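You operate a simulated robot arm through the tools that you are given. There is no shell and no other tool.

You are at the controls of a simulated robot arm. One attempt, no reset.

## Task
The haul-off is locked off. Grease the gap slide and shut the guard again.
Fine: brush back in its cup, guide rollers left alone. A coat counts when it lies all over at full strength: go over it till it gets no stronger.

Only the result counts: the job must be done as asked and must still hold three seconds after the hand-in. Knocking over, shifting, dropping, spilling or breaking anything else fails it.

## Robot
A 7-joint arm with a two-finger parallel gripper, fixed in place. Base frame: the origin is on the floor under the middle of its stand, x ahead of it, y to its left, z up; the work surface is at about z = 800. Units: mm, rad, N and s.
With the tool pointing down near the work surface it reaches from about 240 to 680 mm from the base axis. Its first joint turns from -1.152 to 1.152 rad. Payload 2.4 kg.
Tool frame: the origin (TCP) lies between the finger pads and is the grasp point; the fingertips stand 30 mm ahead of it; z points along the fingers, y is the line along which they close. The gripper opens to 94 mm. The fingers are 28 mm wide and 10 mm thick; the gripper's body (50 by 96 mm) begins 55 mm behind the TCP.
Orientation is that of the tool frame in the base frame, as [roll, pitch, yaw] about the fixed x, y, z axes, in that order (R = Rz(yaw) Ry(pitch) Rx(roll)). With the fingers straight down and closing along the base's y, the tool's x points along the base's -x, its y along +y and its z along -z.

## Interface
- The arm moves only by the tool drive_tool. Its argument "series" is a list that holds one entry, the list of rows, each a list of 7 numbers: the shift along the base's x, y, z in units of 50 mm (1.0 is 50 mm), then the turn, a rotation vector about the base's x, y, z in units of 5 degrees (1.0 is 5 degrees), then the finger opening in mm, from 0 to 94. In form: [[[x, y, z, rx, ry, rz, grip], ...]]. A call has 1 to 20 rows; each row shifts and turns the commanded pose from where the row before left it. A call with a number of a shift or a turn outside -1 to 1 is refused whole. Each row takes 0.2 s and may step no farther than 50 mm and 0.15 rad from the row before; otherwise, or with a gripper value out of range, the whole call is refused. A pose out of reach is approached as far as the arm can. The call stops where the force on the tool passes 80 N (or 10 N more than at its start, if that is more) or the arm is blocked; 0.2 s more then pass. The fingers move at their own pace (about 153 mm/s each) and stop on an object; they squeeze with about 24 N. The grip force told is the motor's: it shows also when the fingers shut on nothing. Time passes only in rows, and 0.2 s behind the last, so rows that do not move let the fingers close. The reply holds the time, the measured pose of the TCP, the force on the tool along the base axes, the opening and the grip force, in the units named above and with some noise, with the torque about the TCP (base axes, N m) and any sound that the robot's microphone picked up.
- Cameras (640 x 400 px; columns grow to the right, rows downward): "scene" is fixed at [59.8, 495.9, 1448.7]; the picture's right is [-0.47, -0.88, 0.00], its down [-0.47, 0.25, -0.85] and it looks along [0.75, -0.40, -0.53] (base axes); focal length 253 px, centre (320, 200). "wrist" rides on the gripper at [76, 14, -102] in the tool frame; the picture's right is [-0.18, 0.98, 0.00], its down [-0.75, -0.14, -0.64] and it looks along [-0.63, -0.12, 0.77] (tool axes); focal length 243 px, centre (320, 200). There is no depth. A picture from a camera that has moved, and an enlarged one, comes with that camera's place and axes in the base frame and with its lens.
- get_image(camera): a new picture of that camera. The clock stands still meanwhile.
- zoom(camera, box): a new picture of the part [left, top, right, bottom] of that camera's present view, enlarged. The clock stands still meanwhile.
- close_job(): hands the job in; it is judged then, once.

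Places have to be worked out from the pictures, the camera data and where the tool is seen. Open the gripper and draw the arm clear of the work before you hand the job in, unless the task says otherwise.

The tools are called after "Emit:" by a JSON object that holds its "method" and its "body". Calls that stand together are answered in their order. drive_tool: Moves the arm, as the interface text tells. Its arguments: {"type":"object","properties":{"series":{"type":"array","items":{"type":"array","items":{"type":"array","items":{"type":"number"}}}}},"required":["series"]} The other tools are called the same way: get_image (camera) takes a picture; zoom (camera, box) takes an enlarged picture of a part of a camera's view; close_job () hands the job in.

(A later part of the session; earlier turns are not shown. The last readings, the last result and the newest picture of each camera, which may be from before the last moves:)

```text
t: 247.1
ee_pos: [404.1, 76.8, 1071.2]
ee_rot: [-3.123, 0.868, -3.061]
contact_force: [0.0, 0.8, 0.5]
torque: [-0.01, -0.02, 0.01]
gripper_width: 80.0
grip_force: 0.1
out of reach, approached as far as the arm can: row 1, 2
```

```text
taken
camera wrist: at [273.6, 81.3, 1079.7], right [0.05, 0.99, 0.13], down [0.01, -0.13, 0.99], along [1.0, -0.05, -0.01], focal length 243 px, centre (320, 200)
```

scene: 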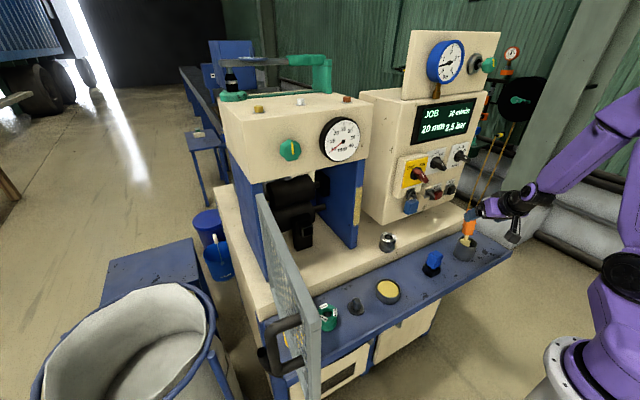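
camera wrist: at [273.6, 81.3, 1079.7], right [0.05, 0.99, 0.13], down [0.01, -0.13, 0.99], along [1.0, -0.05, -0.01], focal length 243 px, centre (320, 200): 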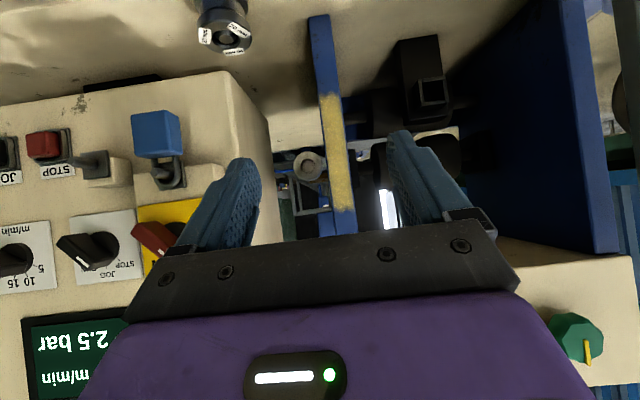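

The greased strip is directly in view. I zoom in on it.

Emit:
{"method": "zoom", "body": {"camera": "wrist", "box": [290, 80, 380, 220]}}

Emit:
{"method": "zoom", "body": {"camera": "wrist", "box": [310, 85, 360, 150]}}

Emit:
{"method": "zoom", "body": {"camera": "wrist", "box": [315, 145, 365, 215]}}

```text
2.86 times, centred on (335, 150) of wrist
camera zoom: at [273.6, 81.3, 1079.7], right [0.05, 0.99, 0.13], down [0.01, -0.13, 0.99], along [1.0, -0.05, -0.01], focal length 693 px, centre (277, 343)
```

zoom: 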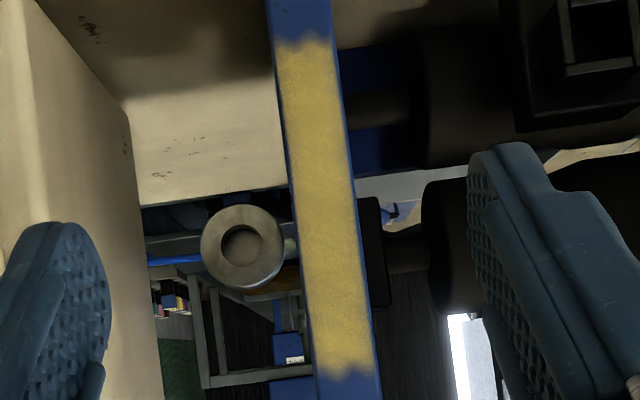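

```text
6.15 times, centred on (335, 118) of wrist
camera zoom: at [273.6, 81.3, 1079.7], right [0.05, 0.99, 0.13], down [0.01, -0.13, 0.99], along [1.0, -0.05, -0.01], focal length 1493 px, centre (228, 708)
```

zoom: 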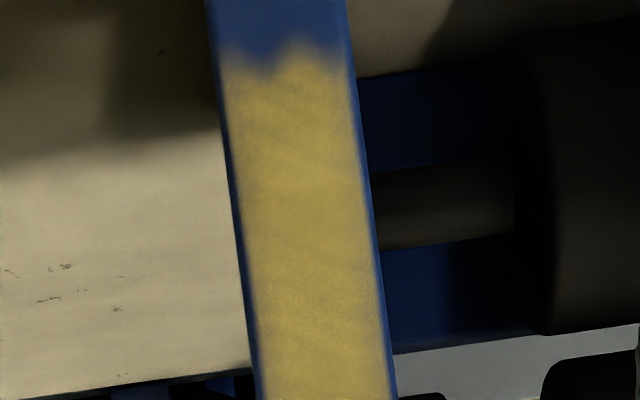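

```text
5.71 times, centred on (340, 180) of wrist
camera zoom: at [273.6, 81.3, 1079.7], right [0.05, 0.99, 0.13], down [0.01, -0.13, 0.99], along [1.0, -0.05, -0.01], focal length 1386 px, centre (206, 314)
```

zoom: 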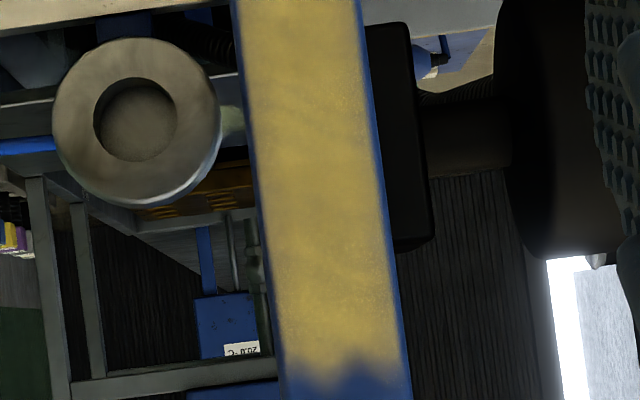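

The film is dense and even; the upper third is a shade paler than the rest, so I'm not fully satisfied. I'll fetch the brush again, re-load it and go over that part with sideways strokes, which won't swing the brush in the grip. Back to the cup.

Emit:
{"method": "drive_tool", "body": {"series": [[[0, -0.4, 0, 0, 0, -0.9, 80], [0, -0.9, 0, 0, 0, -0.9, 80], [0, -0.95, 0, 0, 0, -0.9, 80], [0, -0.95, 0, 0, 0, -0.9, 80], [0, -0.95, 0, 0, 0, -0.9, 80], [-0.1, -0.9, -0.2, 0, 0, -0.9, 80], [-0.2, -0.8, -0.3, 0.5, 0.866, -0.9, 80], [-0.2, -0.4, -0.5, 0.5, 0.866, -0.5, 80], [0, 0, 0, 0, 0, 0, 80]]]}}

Emit:
{"method": "get_image", "body": {"camera": "wrist"}}

Emit:
{"method": "zoom", "body": {"camera": "scene", "box": [435, 185, 505, 270]}}

```text
t: 249.1
ee_pos: [379.2, -238.9, 1022.5]
ee_rot: [-3.137, 0.69, 2.615]
contact_force: [0.8, 0.3, 0.2]
torque: [-0.01, -0.01, -0.01]
gripper_width: 80.3
grip_force: 0.0
```

```text
taken
camera wrist: at [277.5, -164.7, 1052.7], right [0.62, 0.78, 0.11], down [0.08, -0.21, 0.98], along [0.78, -0.59, -0.19], focal length 243 px, centre (320, 200)
```

wrist: 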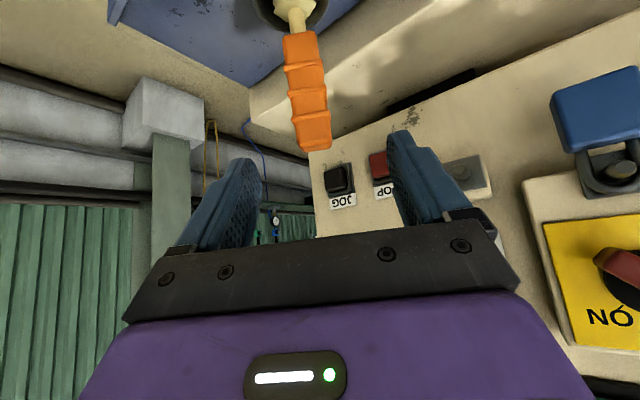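

```text
4.71 times, centred on (470, 228) of scene
camera zoom: at [59.8, 495.8, 1448.7], right [-0.47, -0.88, 0.0], down [-0.47, 0.25, -0.85], along [0.75, -0.4, -0.53], focal length 1192 px, centre (-386, 71)
```

zoom: 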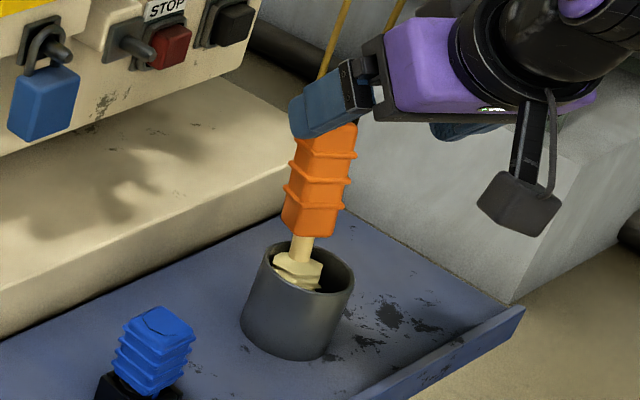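

No flags on the way. The handle axis at z≈937 is at about (419.4,−271). I move in along the finger direction to grip it mid-handle.

Emit:
{"method": "drive_tool", "body": {"series": [[[0.268, -0.215, -0.5, 0, 0, 0, 80], [0.268, -0.215, -0.6, 0, 0, 0, 80], [0.268, -0.215, -0.61, 0, 0, 0, 80], [0, 0, 0, 0, 0, 0, 80]]]}}

Emit:
{"method": "get_image", "body": {"camera": "wrist"}}

Emit:
{"method": "zoom", "body": {"camera": "scene", "box": [435, 185, 505, 270]}}

```text
t: 250.1
ee_pos: [419.3, -268.9, 935.4]
ee_rot: [-3.139, 0.694, 2.616]
contact_force: [0.3, -0.8, 0.5]
torque: [0.01, 0.0, -0.01]
gripper_width: 80.1
grip_force: 0.0
```

```text
taken
camera wrist: at [317.3, -195.6, 966.3], right [0.62, 0.78, 0.12], down [0.08, -0.21, 0.98], along [0.78, -0.59, -0.19], focal length 243 px, centre (320, 200)
```

wrist: 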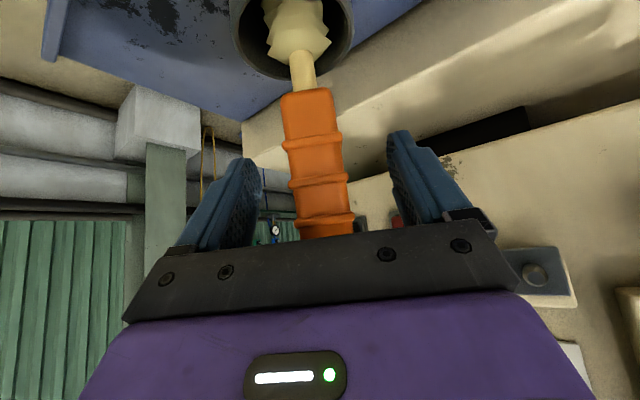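

```text
4.71 times, centred on (470, 228) of scene
camera zoom: at [59.8, 495.9, 1448.7], right [-0.47, -0.88, 0.0], down [-0.47, 0.25, -0.85], along [0.75, -0.4, -0.53], focal length 1192 px, centre (-386, 71)
```

zoom: 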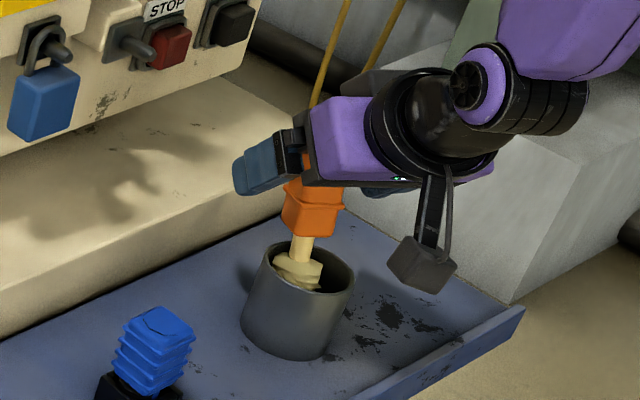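

The handle passes right through the grasp point. I close on it and lift gently.

Emit:
{"method": "drive_tool", "body": {"series": [[[0, 0, 0, 0, 0, 0, 45], [0, 0, 0, 0, 0, 0, 20], [0, 0, 0, 0, 0, 0, 0], [0, 0, 0, 0, 0, 0, 0], [0, 0, 0.2, 0, 0, 0, 0], [0, 0, 0.4, 0, 0, 0, 0], [0, 0, 0.4, 0, 0, 0, 0], [0, 0, 0, 0, 0, 0, 0]]]}}

Emit:
{"method": "get_image", "body": {"camera": "wrist"}}

Emit:
{"method": "zoom", "body": {"camera": "scene", "box": [435, 175, 505, 260]}}

```text
t: 251.9
ee_pos: [418.6, -269.4, 985.3]
ee_rot: [-3.139, 0.693, 2.616]
contact_force: [-0.6, 0.4, -1.0]
torque: [0.0, 0.02, 0.01]
gripper_width: 32.7
grip_force: 23.7
```

```text
taken
camera wrist: at [316.0, -194.5, 1016.5], right [0.62, 0.78, 0.11], down [0.08, -0.2, 0.98], along [0.78, -0.59, -0.19], focal length 243 px, centre (320, 200)
```

wrist: 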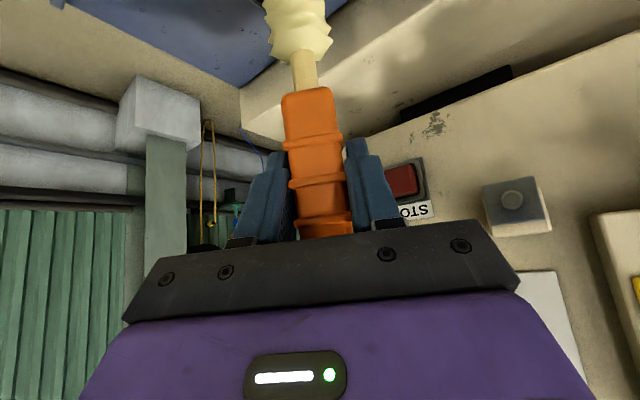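

```text
4.71 times, centred on (470, 218) of scene
camera zoom: at [59.8, 495.9, 1448.7], right [-0.47, -0.88, 0.0], down [-0.47, 0.25, -0.85], along [0.75, -0.4, -0.53], focal length 1192 px, centre (-386, 118)
```

zoom: 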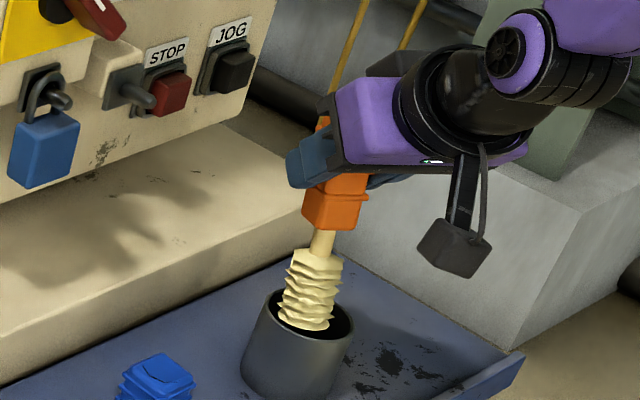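

A good central grip this time. I lift clear and carry it to the pot for re-loading.

Emit:
{"method": "drive_tool", "body": {"series": [[[0, 0.1, 0.8, 0, 0, 0.4, 0], [0, 0.4, 0.7, 0, 0, 0.9, 0], [0, 0.8, 0.3, 0, 0, 0.9, 0], [0, 0.95, 0, 0, 0, 0.9, 0], [0, 0.95, 0, 0, 0, 0.9, 0], [-0.05, 0.95, 0, 0, 0, 0.9, 0], [-0.05, 0.95, 0, 0, 0, 0.9, 0], [-0.05, 0.95, 0, 0, 0, 0.9, 0], [-0.05, 0.9, 0, 0, 0, 0.9, 0], [0, 0.25, 0, 0, 0, 0.5, 0], [0, 0, 0, 0, 0, 0, 0]]]}}

Emit:
{"method": "zoom", "body": {"camera": "scene", "box": [350, 200, 450, 310]}}

Emit:
{"method": "get_image", "body": {"camera": "wrist"}}

```text
t: 254.3
ee_pos: [407.7, 74.2, 1075.2]
ee_rot: [-3.137, 0.692, -2.96]
contact_force: [0.7, 0.3, -1.0]
torque: [0.0, -0.02, 0.0]
gripper_width: 32.7
grip_force: 24.2
out of reach, approached as far as the arm can: row 5
```

```text
3.64 times, centred on (400, 255) of scene
camera zoom: at [59.8, 495.9, 1448.7], right [-0.47, -0.88, 0.0], down [-0.47, 0.25, -0.85], along [0.75, -0.4, -0.53], focal length 922 px, centre (29, 0)
```

zoom: 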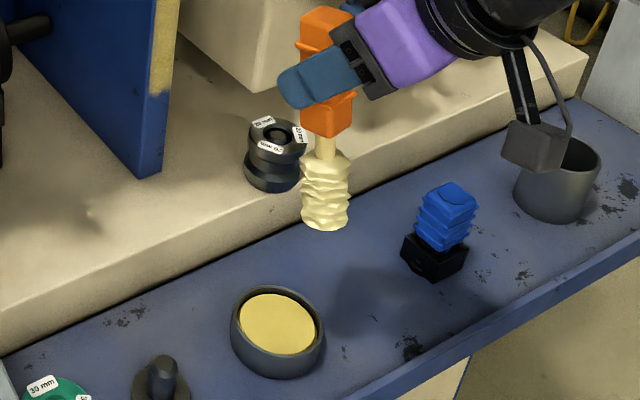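

```text
taken
camera wrist: at [280.9, 65.1, 1105.6], right [-0.04, 0.99, 0.11], down [0.19, -0.11, 0.98], along [0.98, 0.06, -0.19], focal length 243 px, centre (320, 200)
```

wrist: 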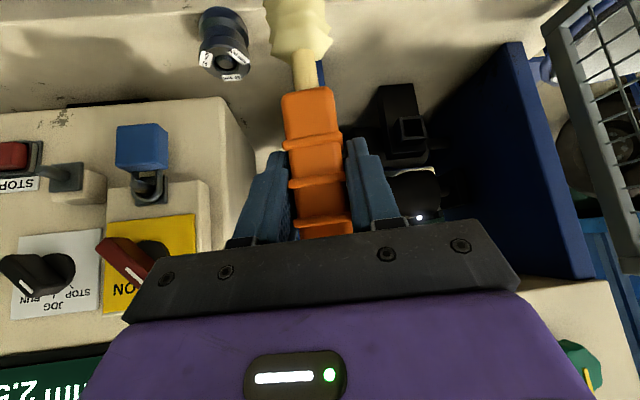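

The tip is at (390,71,944). I shift 17 mm in +y over the pot centre and dip gently.

Emit:
{"method": "drive_tool", "body": {"series": [[[0.02, 0.34, -0.4, 0, 0, 0, 0], [0, 0, -0.7, 0, 0, 0, 0], [0, 0, -0.7, 0, 0, 0, 0], [0, 0, -0.4, 0, 0, 0, 0], [0, 0, -0.16, 0, 0, 0, 0], [0, 0, 0, 0, 0, 0, 0]]]}}

Emit:
{"method": "zoom", "body": {"camera": "scene", "box": [360, 230, 430, 310]}}

```text
t: 255.7
ee_pos: [408.6, 90.2, 956.8]
ee_rot: [-3.139, 0.695, -2.961]
contact_force: [-0.3, 0.4, 0.3]
torque: [-0.03, -0.04, -0.03]
gripper_width: 32.6
grip_force: 24.7
```

```text
5.00 times, centred on (395, 270) of scene
camera zoom: at [59.8, 495.9, 1448.7], right [-0.47, -0.88, 0.0], down [-0.47, 0.25, -0.85], along [0.75, -0.4, -0.53], focal length 1267 px, centre (-55, -150)
```

zoom: 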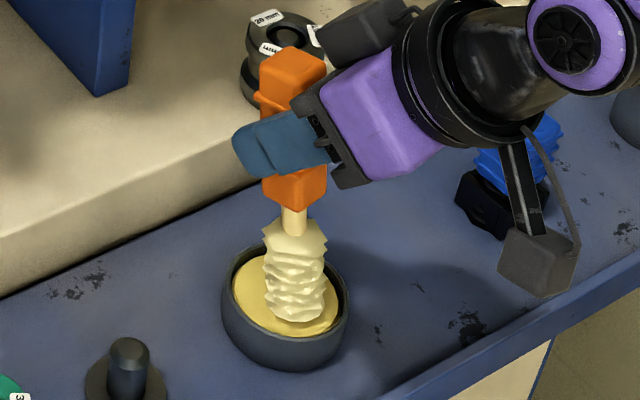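

Just at the surface. A few millimetres more until it touches.

Emit:
{"method": "drive_tool", "body": {"series": [[[0, 0, -0.06, 0, 0, 0, 0], [0, 0, -0.06, 0, 0, 0, 0], [0, 0, 0, 0, 0, 0, 0]]]}}

Emit:
{"method": "zoom", "body": {"camera": "scene", "box": [360, 230, 430, 310]}}

```text
t: 256.5
ee_pos: [410.4, 90.4, 953.1]
ee_rot: [-3.141, 0.701, -2.96]
contact_force: [2.3, -0.4, 19.3]
torque: [-0.09, -0.03, 0.04]
gripper_width: 32.4
grip_force: 23.5
```

```text
5.00 times, centred on (395, 270) of scene
camera zoom: at [59.6, 495.8, 1448.7], right [-0.47, -0.88, 0.0], down [-0.47, 0.25, -0.85], along [0.75, -0.4, -0.53], focal length 1267 px, centre (-55, -150)
```

zoom: 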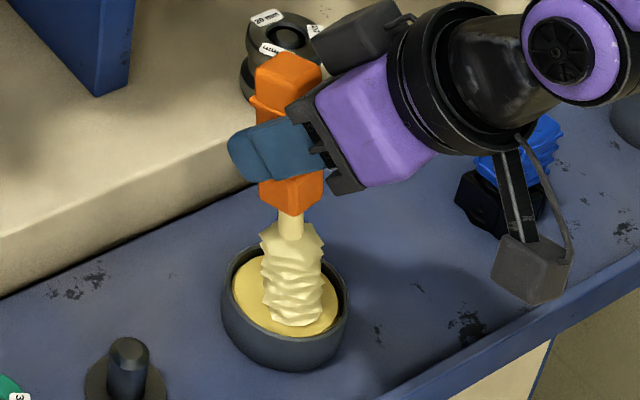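

Loaded (19 N contact). I lift, level the hand so the brush points forward-down at about −50°, and go in front of the strip's upper part.

Emit:
{"method": "drive_tool", "body": {"series": [[[0, 0.04, 0, 0, 0, 0, 0], [0, -0.04, 0, 0, 0, 0, 0], [0, 0, 0.6, 0, 0, 0, 0], [0, 0, 0.9, 0, 0, 0, 0], [0, 0, 0.9, 0, 0, 0, 0], [0.06, 0.008, 0.19, 0.16, -0.92, -0.2, 0], [0.06, 0.008, 0.19, 0.15, -0.92, -0.2, 0], [0.06, 0.008, 0.19, 0.13, -0.93, -0.2, 0], [0.06, 0.008, 0.19, 0.12, -0.93, -0.2, 0], [0.06, 0.008, 0.19, 0.1, -0.93, -0.2, 0], [0.06, 0.008, 0.19, 0.08, -0.93, -0.2, 0], [0.06, 0.008, 0.19, 0.07, -0.94, -0.2, 0], [0.06, 0.008, 0.19, 0.05, -0.94, -0.2, 0], [0.06, 0.008, 0.19, 0.03, -0.94, -0.2, 0], [0.06, 0.008, 0.19, 0.02, -0.94, -0.2, 0], [0, 0, 0, 0, 0, 0, 0]]]}}

Emit:
{"method": "zoom", "body": {"camera": "scene", "box": [330, 150, 430, 250]}}

Emit:
{"method": "get_image", "body": {"camera": "wrist"}}

```text
t: 259.9
ee_pos: [438.0, 95.9, 1166.0]
ee_rot: [3.105, 1.513, 3.112]
contact_force: [-0.4, -1.0, -0.6]
torque: [0.03, 0.03, -0.03]
gripper_width: 32.6
grip_force: 23.9
```

```text
4.00 times, centred on (380, 200) of scene
camera zoom: at [59.8, 495.9, 1448.7], right [-0.47, -0.88, 0.0], down [-0.47, 0.25, -0.85], along [0.75, -0.4, -0.53], focal length 1014 px, centre (80, 200)
```

zoom: 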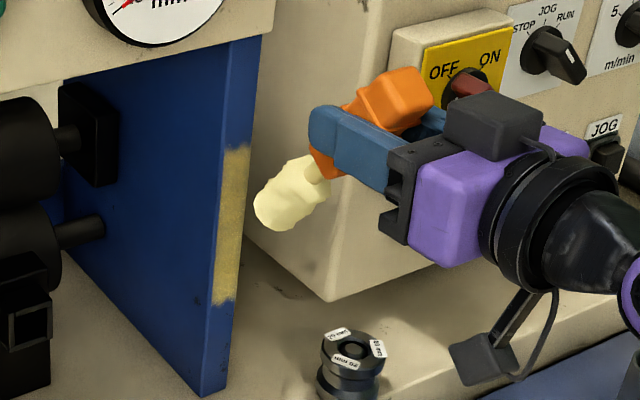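

```text
taken
camera wrist: at [329.9, 109.2, 1096.4], right [0.01, 0.98, 0.19], down [-0.6, -0.15, 0.79], along [0.8, -0.12, 0.59], focal length 243 px, centre (320, 200)
```

wrist: 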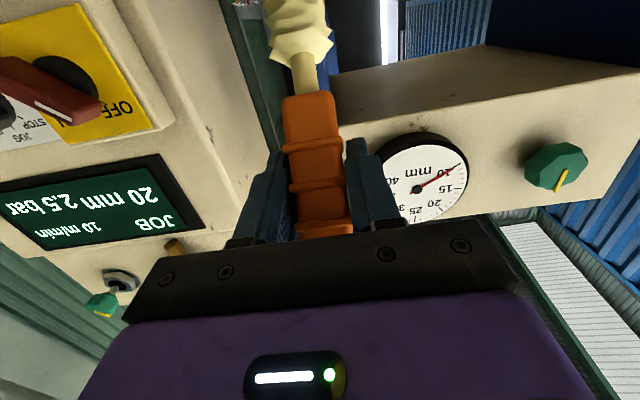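

The freshly loaded tip is at (528,94,1060). I go up to the strip's top end and make contact there.

Emit:
{"method": "drive_tool", "body": {"series": [[[0.4, 0, 0.3, 0, 0, 0, 0], [0.3, 0, 0.2, 0, 0, 0, 0], [0.1, 0, 0, 0, 0, 0, 0], [0.04, 0, 0, 0, 0, 0, 0], [0, 0, 0, 0, 0, 0, 0]]]}}

Emit:
{"method": "zoom", "body": {"camera": "scene", "box": [335, 160, 395, 230]}}

```text
t: 261.1
ee_pos: [479.7, 93.8, 1191.1]
ee_rot: [3.112, 1.512, 3.115]
contact_force: [0.2, -0.1, -1.1]
torque: [0.01, 0.02, 0.02]
gripper_width: 32.7
grip_force: 24.4
```

```text
5.71 times, centred on (365, 195) of scene
camera zoom: at [59.8, 495.9, 1448.7], right [-0.47, -0.88, 0.0], down [-0.47, 0.25, -0.85], along [0.75, -0.4, -0.53], focal length 1448 px, centre (63, 229)
```

zoom: 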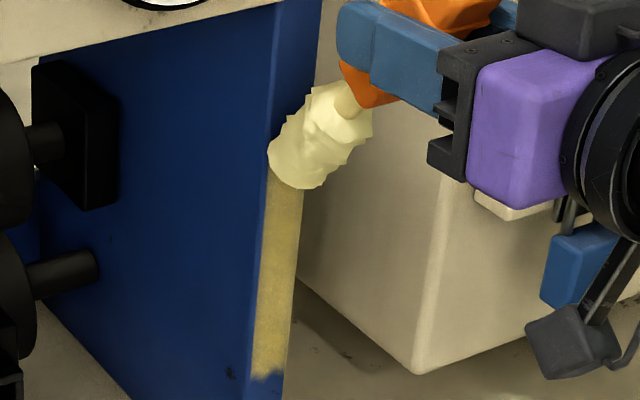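

Not quite touching. I ease in by small steps, then start sideways strokes, stepping down.

Emit:
{"method": "drive_tool", "body": {"series": [[[0.05, 0, 0, 0, 0, 0, 0], [0.05, 0, 0, 0, 0, 0, 0], [0, 0, 0, 0, 0, 0, 0]]]}}

Emit:
{"method": "drive_tool", "body": {"series": [[[0.03, 0, 0, 0, 0, 0, 0], [0, 0, 0, 0, 0, 0, 0]]]}}

```text
t: 261.9
ee_pos: [486.1, 95.8, 1190.8]
ee_rot: [3.104, 1.512, 3.111]
contact_force: [-8.9, 0.4, 2.8]
torque: [0.04, 0.65, 0.03]
gripper_width: 32.9
grip_force: 23.7
```

```text
t: 262.5
ee_pos: [487.1, 93.2, 1190.8]
ee_rot: [3.109, 1.51, 3.115]
contact_force: [-7.5, 0.1, 2.7]
torque: [0.0, 0.6, 0.03]
gripper_width: 32.6
grip_force: 24.2
```

Light contact, 8 N. I work down the upper part with side-to-side strokes.

Emit:
{"method": "drive_tool", "body": {"series": [[[0, 0.14, 0, 0, 0, 0, 0], [0, -0.14, 0, 0, 0, 0, 0], [0, -0.14, 0, 0, 0, 0, 0], [0, 0.14, -0.14, 0, 0, 0, 0], [0.01, 0.14, 0, 0, 0, 0, 0], [0, -0.14, 0, 0, 0, 0, 0], [0, -0.14, 0, 0, 0, 0, 0], [0, 0.14, -0.14, 0, 0, 0, 0], [0.01, 0.14, 0, 0, 0, 0, 0], [0, -0.14, 0, 0, 0, 0, 0], [0, -0.14, 0, 0, 0, 0, 0], [0, 0.14, -0.14, 0, 0, 0, 0], [0.01, 0.14, 0, 0, 0, 0, 0], [0, -0.14, 0, 0, 0, 0, 0], [0, -0.14, 0, 0, 0, 0, 0], [0, 0.14, -0.14, 0, 0, 0, 0], [0, 0, 0, 0, 0, 0, 0]]]}}

Emit:
{"method": "drive_tool", "body": {"series": [[[0.01, 0.14, 0, 0, 0, 0, 0], [0, -0.14, 0, 0, 0, 0, 0], [0, -0.14, 0, 0, 0, 0, 0], [0, 0.14, -0.14, 0, 0, 0, 0], [0.01, 0.14, 0, 0, 0, 0, 0], [0, -0.14, 0, 0, 0, 0, 0], [0, -0.14, 0, 0, 0, 0, 0], [0, 0.14, -0.14, 0, 0, 0, 0], [0.01, 0.14, 0, 0, 0, 0, 0], [0, -0.14, 0, 0, 0, 0, 0], [0, -0.14, 0, 0, 0, 0, 0], [0, 0.14, -0.14, 0, 0, 0, 0], [0, 0.14, 0, 0, 0, 0, 0], [0, -0.14, 0, 0, 0, 0, 0], [0, -0.14, 0, 0, 0, 0, 0], [0, 0.14, -0.14, 0, 0, 0, 0], [0, 0, 0, 0, 0, 0, 0]]]}}

Emit:
{"method": "zoom", "body": {"camera": "scene", "box": [335, 160, 395, 240]}}

```text
t: 266.1
ee_pos: [488.3, 94.9, 1163.0]
ee_rot: [3.105, 1.511, 3.107]
contact_force: [-0.2, 0.6, -0.9]
torque: [-0.03, 0.01, -0.03]
gripper_width: 32.7
grip_force: 24.0
```

```text
t: 269.7
ee_pos: [490.4, 95.6, 1133.5]
ee_rot: [3.105, 1.511, 3.112]
contact_force: [-0.4, 0.6, 0.3]
torque: [-0.02, 0.0, 0.03]
gripper_width: 32.7
grip_force: 24.3
```

```text
5.00 times, centred on (365, 200) of scene
camera zoom: at [59.8, 495.9, 1448.7], right [-0.47, -0.88, 0.0], down [-0.47, 0.25, -0.85], along [0.75, -0.4, -0.53], focal length 1267 px, centre (95, 200)
```

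zoom: 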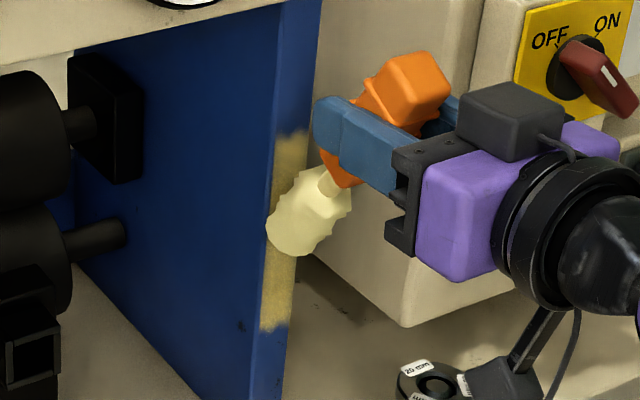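

Contact faded on the way down. I press a little more and repeat, working upward this time with a slight forward bias.

Emit:
{"method": "drive_tool", "body": {"series": [[[0.05, 0, 0, 0, 0, 0, 0], [0.05, 0, 0, 0, 0, 0, 0], [0.03, 0, 0, 0, 0, 0, 0], [0, 0, 0, 0, 0, 0, 0]]]}}

Emit:
{"method": "drive_tool", "body": {"series": [[[0, 0.12, 0, 0, 0, 0, 0], [0, -0.12, 0, 0, 0, 0, 0], [0, -0.12, 0, 0, 0, 0, 0], [0, 0.12, 0.14, 0, 0, 0, 0], [0.01, 0.12, 0, 0, 0, 0, 0], [0, -0.12, 0, 0, 0, 0, 0], [0, -0.12, 0, 0, 0, 0, 0], [0.01, 0.12, 0.14, 0, 0, 0, 0], [0.01, 0.12, 0, 0, 0, 0, 0], [0, -0.12, 0, 0, 0, 0, 0], [0, -0.12, 0, 0, 0, 0, 0], [0.01, 0.12, 0.14, 0, 0, 0, 0], [0, 0, 0, 0, 0, 0, 0]]]}}

```text
t: 270.7
ee_pos: [497.6, 95.2, 1133.4]
ee_rot: [3.106, 1.511, 3.113]
contact_force: [-6.7, 0.8, 3.3]
torque: [0.1, 0.64, 0.06]
gripper_width: 33.0
grip_force: 23.9
```

```text
t: 273.5
ee_pos: [497.0, 95.8, 1155.2]
ee_rot: [3.105, 1.51, 3.109]
contact_force: [-0.2, 0.0, -1.0]
torque: [0.02, -0.03, 0.03]
gripper_width: 32.7
grip_force: 23.7
```

The brush gives way in the grip when pressed square. Downward strokes should make it dig in instead. I check its attitude first.

Emit:
{"method": "zoom", "body": {"camera": "scene", "box": [335, 150, 425, 240]}}

Emit:
{"method": "get_image", "body": {"camera": "wrist"}}

```text
4.44 times, centred on (380, 195) of scene
camera zoom: at [59.8, 495.9, 1448.7], right [-0.47, -0.88, 0.0], down [-0.47, 0.25, -0.85], along [0.75, -0.4, -0.53], focal length 1126 px, centre (53, 222)
```

zoom: 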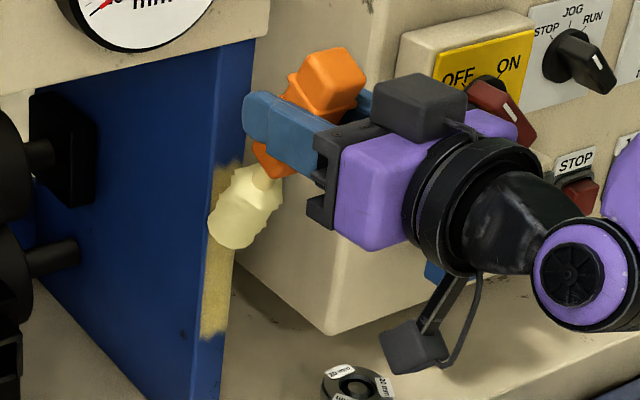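

```text
taken
camera wrist: at [388.7, 108.0, 1086.6], right [0.01, 0.98, 0.19], down [-0.6, -0.15, 0.79], along [0.8, -0.12, 0.58], focal length 243 px, centre (320, 200)
```

wrist: 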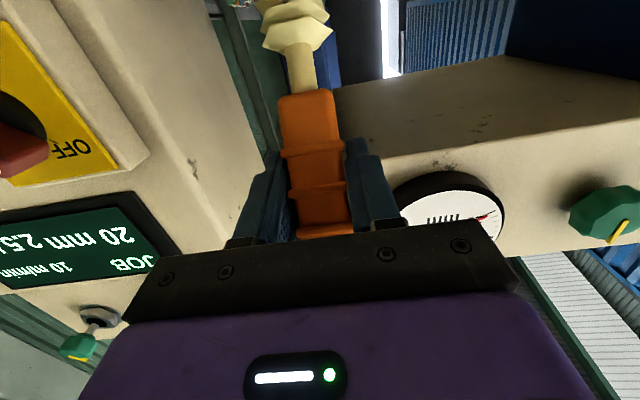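

The brush is at about −59° and gripped mid-handle. I go to the top end, touch, and stroke downward over the upper part.

Emit:
{"method": "drive_tool", "body": {"series": [[[-0.1, 0, 0.4, 0, 0, 0, 0], [0, 0, 0.6, 0, 0, 0, 0], [0, 0, 0.25, 0, 0, 0, 0], [0.2, 0, 0, 0, 0, 0, 0], [0.06, 0, 0, 0, 0, 0, 0], [0, 0, -0.15, 0, 0, 0, 0], [0, 0, -0.15, 0, 0, 0, 0], [0, 0, -0.15, 0, 0, 0, 0], [0, 0, -0.15, 0, 0, 0, 0]]]}}

Emit:
{"method": "drive_tool", "body": {"series": [[[0, 0, -0.15, 0, 0, 0, 0], [0, 0, -0.15, 0, 0, 0, 0], [0, 0, -0.15, 0, 0, 0, 0], [0, 0, -0.15, 0, 0, 0, 0], [0, 0, -0.15, 0, 0, 0, 0], [0, 0, -0.15, 0, 0, 0, 0]]]}}

Emit:
{"method": "zoom", "body": {"camera": "scene", "box": [335, 160, 395, 240]}}

```text
t: 275.5
ee_pos: [506.7, 95.3, 1187.7]
ee_rot: [3.108, 1.512, 3.11]
contact_force: [1.5, -0.6, -0.4]
torque: [0.01, -0.02, 0.02]
gripper_width: 32.7
grip_force: 24.2
```

```text
t: 276.9
ee_pos: [507.2, 95.4, 1143.3]
ee_rot: [3.103, 1.512, 3.107]
contact_force: [-0.6, 0.0, -0.8]
torque: [-0.01, 0.02, -0.01]
gripper_width: 32.7
grip_force: 23.6
```

```text
5.00 times, centred on (365, 200) of scene
camera zoom: at [59.8, 495.9, 1448.7], right [-0.47, -0.88, 0.0], down [-0.47, 0.25, -0.85], along [0.75, -0.4, -0.53], focal length 1267 px, centre (95, 200)
```

zoom: 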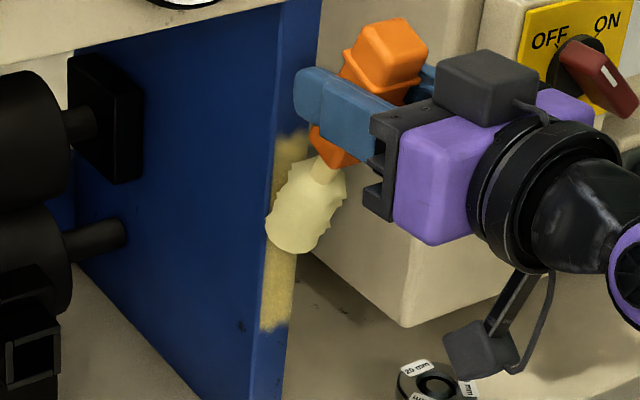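

The brush just pivots away now, so this hold can't apply pressure. I back off and inspect the strip again after these light touches.

Emit:
{"method": "drive_tool", "body": {"series": [[[-0.5, 0, 0, 0, 0, 0, 0], [-0.9, 0.1, -0.3, 0, 0, 0, 0], [-0.6, 0.1, -0.5, 0, 0, 0, 0], [0, 0, 0, 0, 0, 0, 0]]]}}

Emit:
{"method": "zoom", "body": {"camera": "scene", "box": [346, 182, 370, 230]}}

Emit:
{"method": "zoom", "body": {"camera": "scene", "box": [352, 184, 366, 206]}}

```text
t: 277.9
ee_pos: [404.9, 104.5, 1101.7]
ee_rot: [3.109, 1.513, 3.113]
contact_force: [-0.3, 0.7, -1.2]
torque: [0.0, 0.01, 0.01]
gripper_width: 32.7
grip_force: 24.2
```

```text
8.33 times, centred on (358, 206) of scene
camera zoom: at [59.7, 495.9, 1448.7], right [-0.47, -0.88, 0.0], down [-0.47, 0.25, -0.85], along [0.75, -0.4, -0.53], focal length 2112 px, centre (3, 150)
```

zoom: 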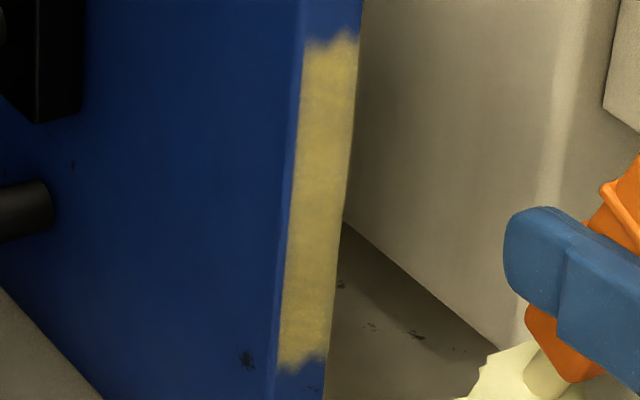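

```text
16.00 times, centred on (359, 195) of scene
camera zoom: at [59.7, 495.9, 1448.7], right [-0.47, -0.88, 0.0], down [-0.47, 0.25, -0.85], along [0.75, -0.4, -0.53], focal length 4054 px, centre (-304, 280)
```

zoom: 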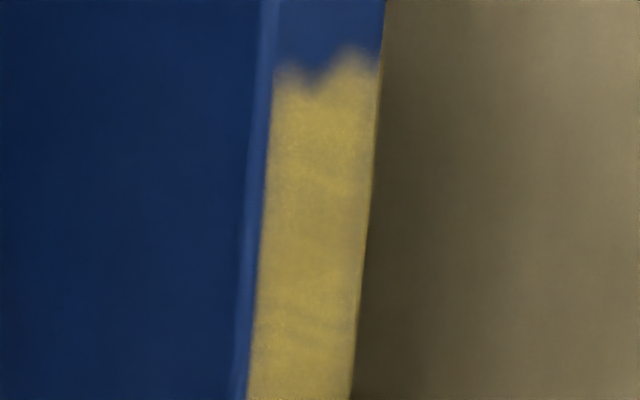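

The appearance is unchanged by the fresh grease: even gold from end to end, so it is at full strength. Now I return the brush. I zoom to measure how it sits in the hand.

Emit:
{"method": "zoom", "body": {"camera": "scene", "box": [340, 180, 440, 270]}}

Emit:
{"method": "get_image", "body": {"camera": "wrist"}}

```text
4.44 times, centred on (390, 225) of scene
camera zoom: at [59.7, 495.9, 1448.7], right [-0.47, -0.88, 0.0], down [-0.47, 0.25, -0.85], along [0.75, -0.4, -0.53], focal length 1126 px, centre (9, 89)
```

zoom: 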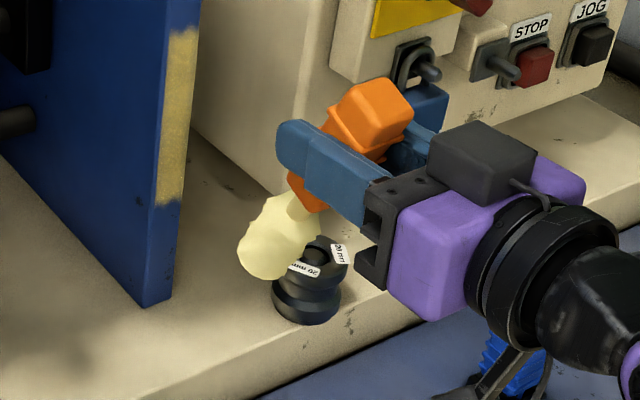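

```text
taken
camera wrist: at [296.5, 117.6, 1032.1], right [0.01, 0.98, 0.19], down [-0.6, -0.14, 0.79], along [0.8, -0.12, 0.58], focal length 243 px, centre (320, 200)
```

wrist: 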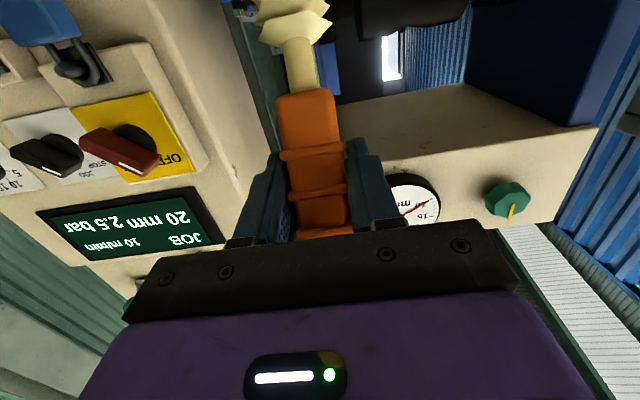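

The brush hangs 65° down with its tip 136 mm away. With the hand at about −28° it becomes plumb. I set that while carrying it over to the cup.

Emit:
{"method": "drive_tool", "body": {"series": [[[0, -0.3, 0.02, 0.03, 1, 0, 0], [0, -0.3, 0.02, 0.03, 1, 0, 0], [0, -0.3, 0.02, 0.03, 1, 0, 0], [0, -0.3, 0.02, 0.03, 1, 0, 0], [0, -0.3, 0.02, 0.03, 1, 0, 0], [0, -0.95, 0, 0, 0, -0.9, 0], [0, -0.95, 0, 0, 0, -0.9, 0], [0, -0.95, 0, 0, 0, -0.9, 0], [0, -0.95, 0, 0, 0, -0.9, 0], [0, -0.95, 0, 0, 0, -0.9, 0], [0, -0.9, -0.1, 0, 0, -0.9, 0], [0, 0, 0, 0, 0, 0, 0]]]}}

Emit:
{"method": "zoom", "body": {"camera": "scene", "box": [435, 175, 515, 270]}}

Emit:
{"method": "get_image", "body": {"camera": "wrist"}}

```text
t: 280.5
ee_pos: [417.1, -249.5, 1109.3]
ee_rot: [3.106, 1.075, 2.64]
contact_force: [0.0, 0.3, -0.5]
torque: [0.03, 0.0, -0.01]
gripper_width: 32.8
grip_force: 23.9
out of reach, approached as far as the arm can: row 8
```

```text
4.21 times, centred on (475, 222) of scene
camera zoom: at [59.8, 495.8, 1448.7], right [-0.47, -0.88, 0.0], down [-0.47, 0.25, -0.85], along [0.75, -0.4, -0.53], focal length 1067 px, centre (-333, 105)
```

zoom: 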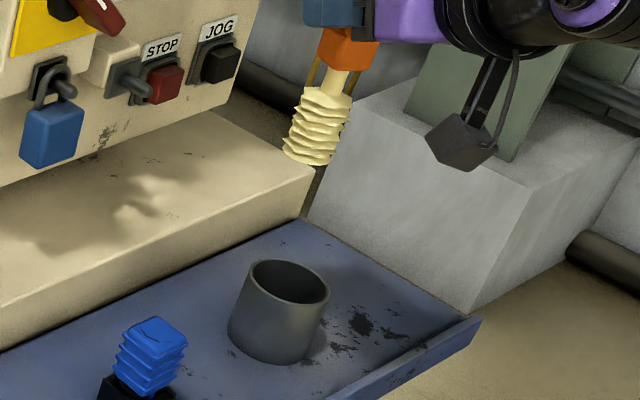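

```text
taken
camera wrist: at [308.9, -179.7, 1092.0], right [0.52, 0.83, 0.18], down [-0.25, -0.05, 0.97], along [0.81, -0.55, 0.19], focal length 243 px, centre (320, 200)
```

wrist: 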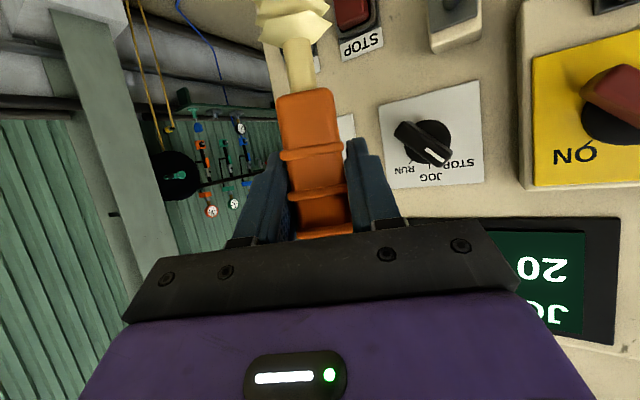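

The brush hangs plumb; its tip at (423,−253,984) needs a shift of (−16,−14) to be over the cup. I move and lower part of the way.

Emit:
{"method": "drive_tool", "body": {"series": [[[-0.16, -0.14, -0.4, 0, 0, 0, 0], [-0.16, -0.14, -0.6, 0, 0, 0, 0], [0, 0, -0.7, 0, 0, 0, 0], [0, 0, -0.45, 0, 0, 0, 0], [0, 0, 0, 0, 0, 0, 0]]]}}

Emit:
{"method": "zoom", "body": {"camera": "scene", "box": [445, 205, 495, 262]}}

```text
t: 281.7
ee_pos: [431.6, -260.9, 1059.0]
ee_rot: [-3.118, 1.066, 2.693]
contact_force: [0.0, 0.4, -0.7]
torque: [-0.01, 0.03, 0.0]
gripper_width: 32.7
grip_force: 24.2
out of reach, approached as far as the arm can: row 2, 3, 4
```

```text
7.02 times, centred on (470, 234) of scene
camera zoom: at [59.8, 495.8, 1448.7], right [-0.47, -0.88, 0.0], down [-0.47, 0.25, -0.85], along [0.75, -0.4, -0.53], focal length 1778 px, centre (-733, -35)
```

zoom: 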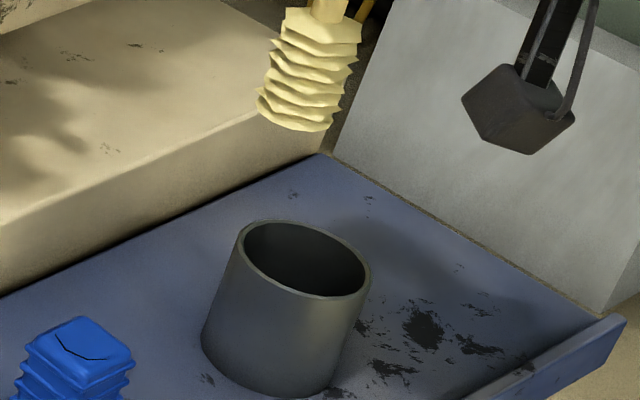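

That posture runs into a reach limit. Tilting the hand to −40° (as worked before) puts the wrist further out; I do that and bring the tip over the cup.

Emit:
{"method": "drive_tool", "body": {"series": [[[-0.09, -0.146, 0, 0.45, 0.89, 0, 0], [-0.09, -0.146, 0, 0.45, 0.89, 0, 0], [0, 0, 0, 0, 0, 0, 0]]]}}

Emit:
{"method": "zoom", "body": {"camera": "scene", "box": [445, 195, 505, 262]}}

```text
t: 282.5
ee_pos: [425.8, -269.5, 1059.1]
ee_rot: [3.123, 0.898, 2.65]
contact_force: [-0.6, 0.3, -1.2]
torque: [-0.02, 0.01, 0.0]
gripper_width: 32.9
grip_force: 23.9
out of reach, approached as far as the arm can: row 1
```

```text
5.97 times, centred on (475, 228) of scene
camera zoom: at [59.8, 495.8, 1448.7], right [-0.47, -0.88, 0.0], down [-0.47, 0.25, -0.85], along [0.75, -0.4, -0.53], focal length 1513 px, centre (-605, 30)
```

zoom: 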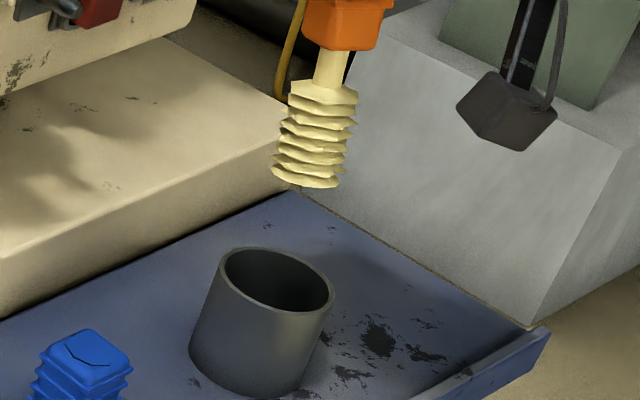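

The tip is at (410.5,−261,939), nearly over the cup. I correct by (−5,−5) and lower step by step.

Emit:
{"method": "drive_tool", "body": {"series": [[[-0.1, -0.1, -0.4, 0, 0, 0, 0], [0, 0, -0.4, 0, 0, 0, 0], [0, 0, -0.4, 0, 0, 0, 0], [0, 0, 0, 0, 0, 0, 0]]]}}

Emit:
{"method": "zoom", "body": {"camera": "scene", "box": [445, 205, 495, 262]}}

```text
t: 283.5
ee_pos: [430.9, -262.5, 1020.6]
ee_rot: [-3.139, 0.897, 2.668]
contact_force: [0.3, -0.6, -0.3]
torque: [-0.02, -0.01, 0.0]
gripper_width: 32.7
grip_force: 24.2
out of reach, approached as far as the arm can: row 1, 2, 3
```

```text
7.02 times, centred on (470, 234) of scene
camera zoom: at [59.8, 495.9, 1448.7], right [-0.47, -0.88, 0.0], down [-0.47, 0.25, -0.85], along [0.75, -0.4, -0.53], focal length 1778 px, centre (-733, -35)
```

zoom: 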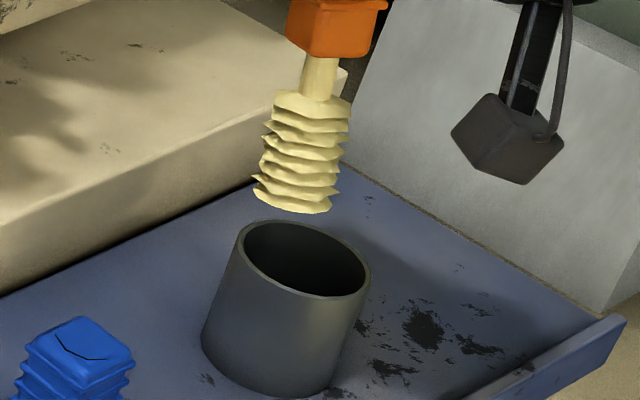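

Still limited by a joint. I look at the arm's posture.

Emit:
{"method": "zoom", "body": {"camera": "scene", "box": [400, 50, 640, 400]}}

```text
1.14 times, centred on (520, 225) of scene
camera zoom: at [59.8, 495.9, 1448.7], right [-0.47, -0.88, 0.0], down [-0.47, 0.25, -0.85], along [0.75, -0.4, -0.53], focal length 290 px, centre (91, 171)
```

zoom: 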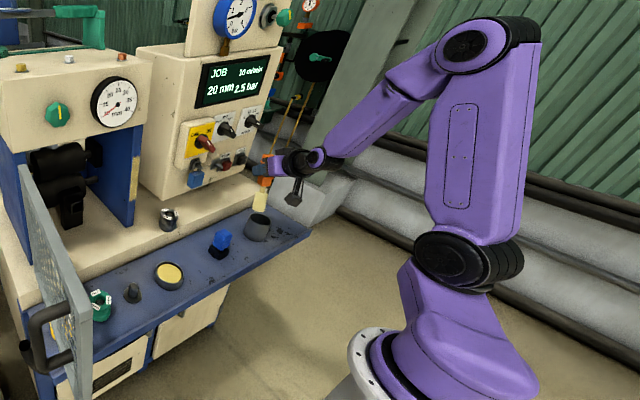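

Joint 1 sits at its stop, so large steps are cut short. Small steps got through earlier, so I try those.

Emit:
{"method": "drive_tool", "body": {"series": [[[-0.08, -0.08, -0.05, 0, 0, 0, 0], [-0.08, -0.08, -0.05, 0, 0, 0, 0], [-0.08, -0.08, -0.05, 0, 0, 0, 0], [0, 0, 0, 0, 0, 0, 0]]]}}

Emit:
{"method": "drive_tool", "body": {"series": [[[0, 0, -0.15, 0, 0, 0, 0], [0, 0, -0.15, 0, 0, 0, 0], [0, 0, 0, 0, 0, 0, 0]]]}}

```text
t: 284.5
ee_pos: [431.9, -262.0, 1021.0]
ee_rot: [-3.141, 0.895, 2.668]
contact_force: [1.0, 0.4, -0.7]
torque: [0.01, -0.02, -0.05]
gripper_width: 32.7
grip_force: 24.5
out of reach, approached as far as the arm can: row 1, 2, 3
```

```text
t: 285.3
ee_pos: [431.5, -261.1, 1020.6]
ee_rot: [-3.139, 0.895, 2.667]
contact_force: [0.2, 0.7, 0.0]
torque: [0.03, 0.0, -0.01]
gripper_width: 32.7
grip_force: 24.0
out of reach, approached as far as the arm can: row 1, 2
```

Even small steps are refused. I probe single directions to find the free ones.

Emit:
{"method": "drive_tool", "body": {"series": [[[0.15, 0, 0, 0, 0, 0, 0], [0, 0, 0, 0, 0, 0, 0]]]}}

Emit:
{"method": "drive_tool", "body": {"series": [[[0, 0.15, 0, 0, 0, 0, 0], [0, 0, 0, 0, 0, 0, 0]]]}}

Emit:
{"method": "drive_tool", "body": {"series": [[[0, 0, 0, 0, 0, 0.5, 0], [0, 0, 0, 0, 0, 0, 0]]]}}

Emit:
{"method": "drive_tool", "body": {"series": [[[0, 0, 0, 0, 0, -0.5, 0], [0, 0, 0, 0, 0, 0, 0]]]}}

Emit:
{"method": "drive_tool", "body": {"series": [[[0, 0, -0.15, 0, 0, 0, 0], [0, 0, 0, 0, 0, 0, 0]]]}}

Emit:
{"method": "drive_tool", "body": {"series": [[[0, 0, 0.3, 0, 0, 0, 0], [0, 0, 0, 0, 0, 0, 0]]]}}

```text
t: 285.9
ee_pos: [440.3, -262.6, 1021.1]
ee_rot: [3.136, 0.9, 2.663]
contact_force: [0.0, -0.2, -0.8]
torque: [-0.01, 0.0, -0.01]
gripper_width: 32.6
grip_force: 23.7
```

```text
t: 286.5
ee_pos: [439.2, -252.3, 1021.2]
ee_rot: [3.12, 0.901, 2.648]
contact_force: [0.4, -0.2, -0.4]
torque: [0.0, 0.02, -0.01]
gripper_width: 33.0
grip_force: 24.3
```

```text
t: 287.1
ee_pos: [442.8, -246.7, 1025.2]
ee_rot: [3.132, 0.897, 2.7]
contact_force: [0.8, 0.5, -1.7]
torque: [0.04, -0.03, 0.02]
gripper_width: 32.8
grip_force: 24.2
out of reach, approached as far as the arm can: row 1
```

```text
t: 287.7
ee_pos: [443.9, -247.6, 1025.3]
ee_rot: [3.115, 0.902, 2.648]
contact_force: [0.1, 0.7, -0.8]
torque: [0.03, -0.04, -0.01]
gripper_width: 32.9
grip_force: 24.5
```

```text
t: 288.3
ee_pos: [443.4, -248.3, 1018.1]
ee_rot: [3.118, 0.901, 2.649]
contact_force: [-0.1, -0.5, -0.8]
torque: [-0.01, -0.03, -0.03]
gripper_width: 32.8
grip_force: 24.1
```

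```text
t: 288.9
ee_pos: [443.3, -247.4, 1032.4]
ee_rot: [3.114, 0.9, 2.647]
contact_force: [0.4, -0.6, -0.2]
torque: [-0.03, 0.03, -0.01]
gripper_width: 32.6
grip_force: 23.6
```

Turning −z frees it; +z is the pinned side. I turn the hand further to −z and then move to the position for the cup.

Emit:
{"method": "drive_tool", "body": {"series": [[[0, 0, 0, 0, 0, -1, 0], [0, 0, 0, 0, 0, -1, 0], [0, 0, 0, 0, 0, -1, 0], [0, 0, 0, 0, 0, 0, 0]]]}}

Emit:
{"method": "drive_tool", "body": {"series": [[[-0.17, -0.2, -0.1, 0, 0, 0, 0], [-0.17, -0.2, -0.1, 0, 0, 0, 0], [-0.17, -0.2, -0.1, 0, 0, 0, 0], [0, 0, 0, 0, 0, 0, 0]]]}}

Emit:
{"method": "zoom", "body": {"camera": "scene", "box": [440, 190, 505, 265]}}

```text
t: 289.9
ee_pos: [442.3, -248.3, 1033.1]
ee_rot: [3.119, 0.901, 2.385]
contact_force: [-0.1, 0.0, -0.6]
torque: [-0.01, 0.0, 0.03]
gripper_width: 32.9
grip_force: 23.9
```

```text
t: 290.9
ee_pos: [418.8, -280.0, 1016.1]
ee_rot: [3.117, 0.899, 2.385]
contact_force: [0.0, -0.5, -0.2]
torque: [0.0, -0.04, 0.03]
gripper_width: 32.7
grip_force: 23.6
```

```text
5.33 times, centred on (472, 228) of scene
camera zoom: at [59.8, 495.8, 1448.7], right [-0.47, -0.88, 0.0], down [-0.47, 0.25, -0.85], along [0.75, -0.4, -0.53], focal length 1352 px, centre (-493, 53)
```

zoom: 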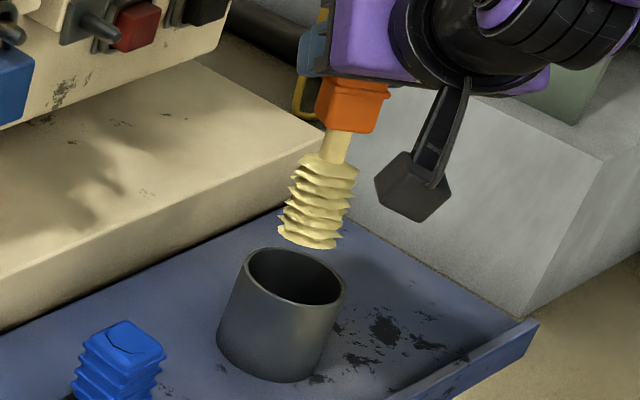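

Free again. By direct comparison the tip is about (+4,−8) mm from the mouth's centre. I correct and lower it in.

Emit:
{"method": "drive_tool", "body": {"series": [[[-0.07, 0.14, -0.1, 0, 0, 0, 0], [0, 0, -0.3, 0, 0, 0, 0], [0, 0, -0.3, 0, 0, 0, 0], [0, 0, 0, 0, 0, 0, 0]]]}}

Emit:
{"method": "zoom", "body": {"camera": "scene", "box": [445, 205, 495, 262]}}

```text
t: 291.9
ee_pos: [415.5, -271.5, 981.3]
ee_rot: [3.116, 0.903, 2.387]
contact_force: [0.3, -0.3, -0.7]
torque: [0.0, -0.02, -0.01]
gripper_width: 32.4
grip_force: 24.5
```

```text
7.02 times, centred on (470, 234) of scene
camera zoom: at [59.8, 495.9, 1448.7], right [-0.47, -0.88, 0.0], down [-0.47, 0.25, -0.85], along [0.75, -0.4, -0.53], focal length 1778 px, centre (-733, -35)
```

zoom: 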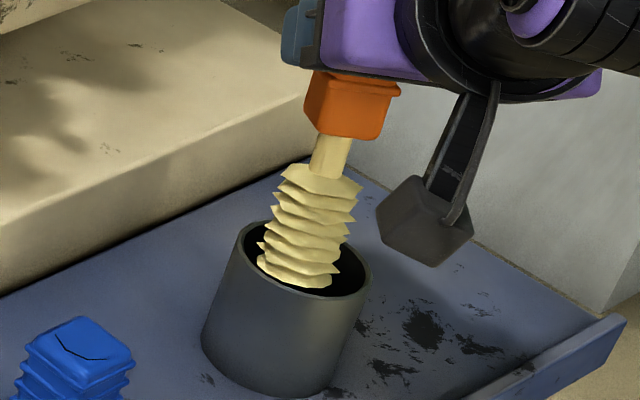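

The head is entering centrally. I lower the rest in small steps until it stands.

Emit:
{"method": "drive_tool", "body": {"series": [[[0, 0, -0.25, 0, 0, 0, 0], [0, 0, -0.25, 0, 0, 0, 0], [0, 0, -0.15, 0, 0, 0, 0], [0, 0, -0.1, 0, 0, 0, 0], [0, 0, 0, 0, 0, 0, 0]]]}}

Emit:
{"method": "drive_tool", "body": {"series": [[[0, 0, -0.08, 0, 0, 0, 0], [0, 0, 0, 0, 0, 0, 0]]]}}

Emit:
{"method": "zoom", "body": {"camera": "scene", "box": [445, 205, 495, 262]}}

```text
t: 293.1
ee_pos: [430.5, -269.7, 963.4]
ee_rot: [3.13, 0.896, 2.392]
contact_force: [-8.5, -1.7, -0.2]
torque: [-0.11, 0.94, 0.1]
gripper_width: 33.3
grip_force: 24.3
out of reach, approached as far as the arm can: row 1, 2, 3, 4
```

```text
t: 293.7
ee_pos: [432.8, -269.4, 963.0]
ee_rot: [3.126, 0.901, 2.391]
contact_force: [-8.0, -1.0, 3.0]
torque: [-0.15, 0.85, 0.12]
gripper_width: 34.1
grip_force: 24.4
out of reach, approached as far as the arm can: row 1
```

```text
7.02 times, centred on (470, 234) of scene
camera zoom: at [59.5, 495.8, 1448.7], right [-0.47, -0.88, 0.0], down [-0.47, 0.25, -0.85], along [0.75, -0.4, -0.53], focal length 1778 px, centre (-733, -35)
```

zoom: 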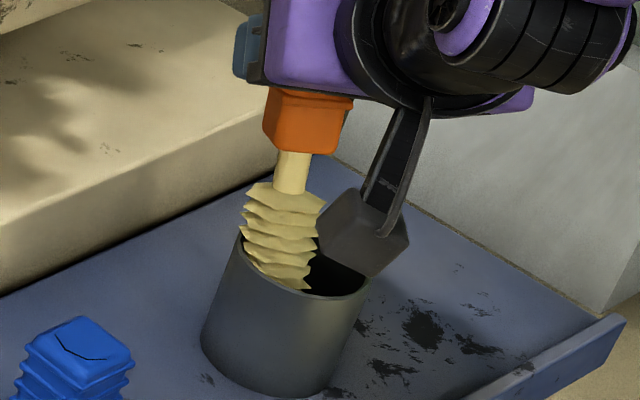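

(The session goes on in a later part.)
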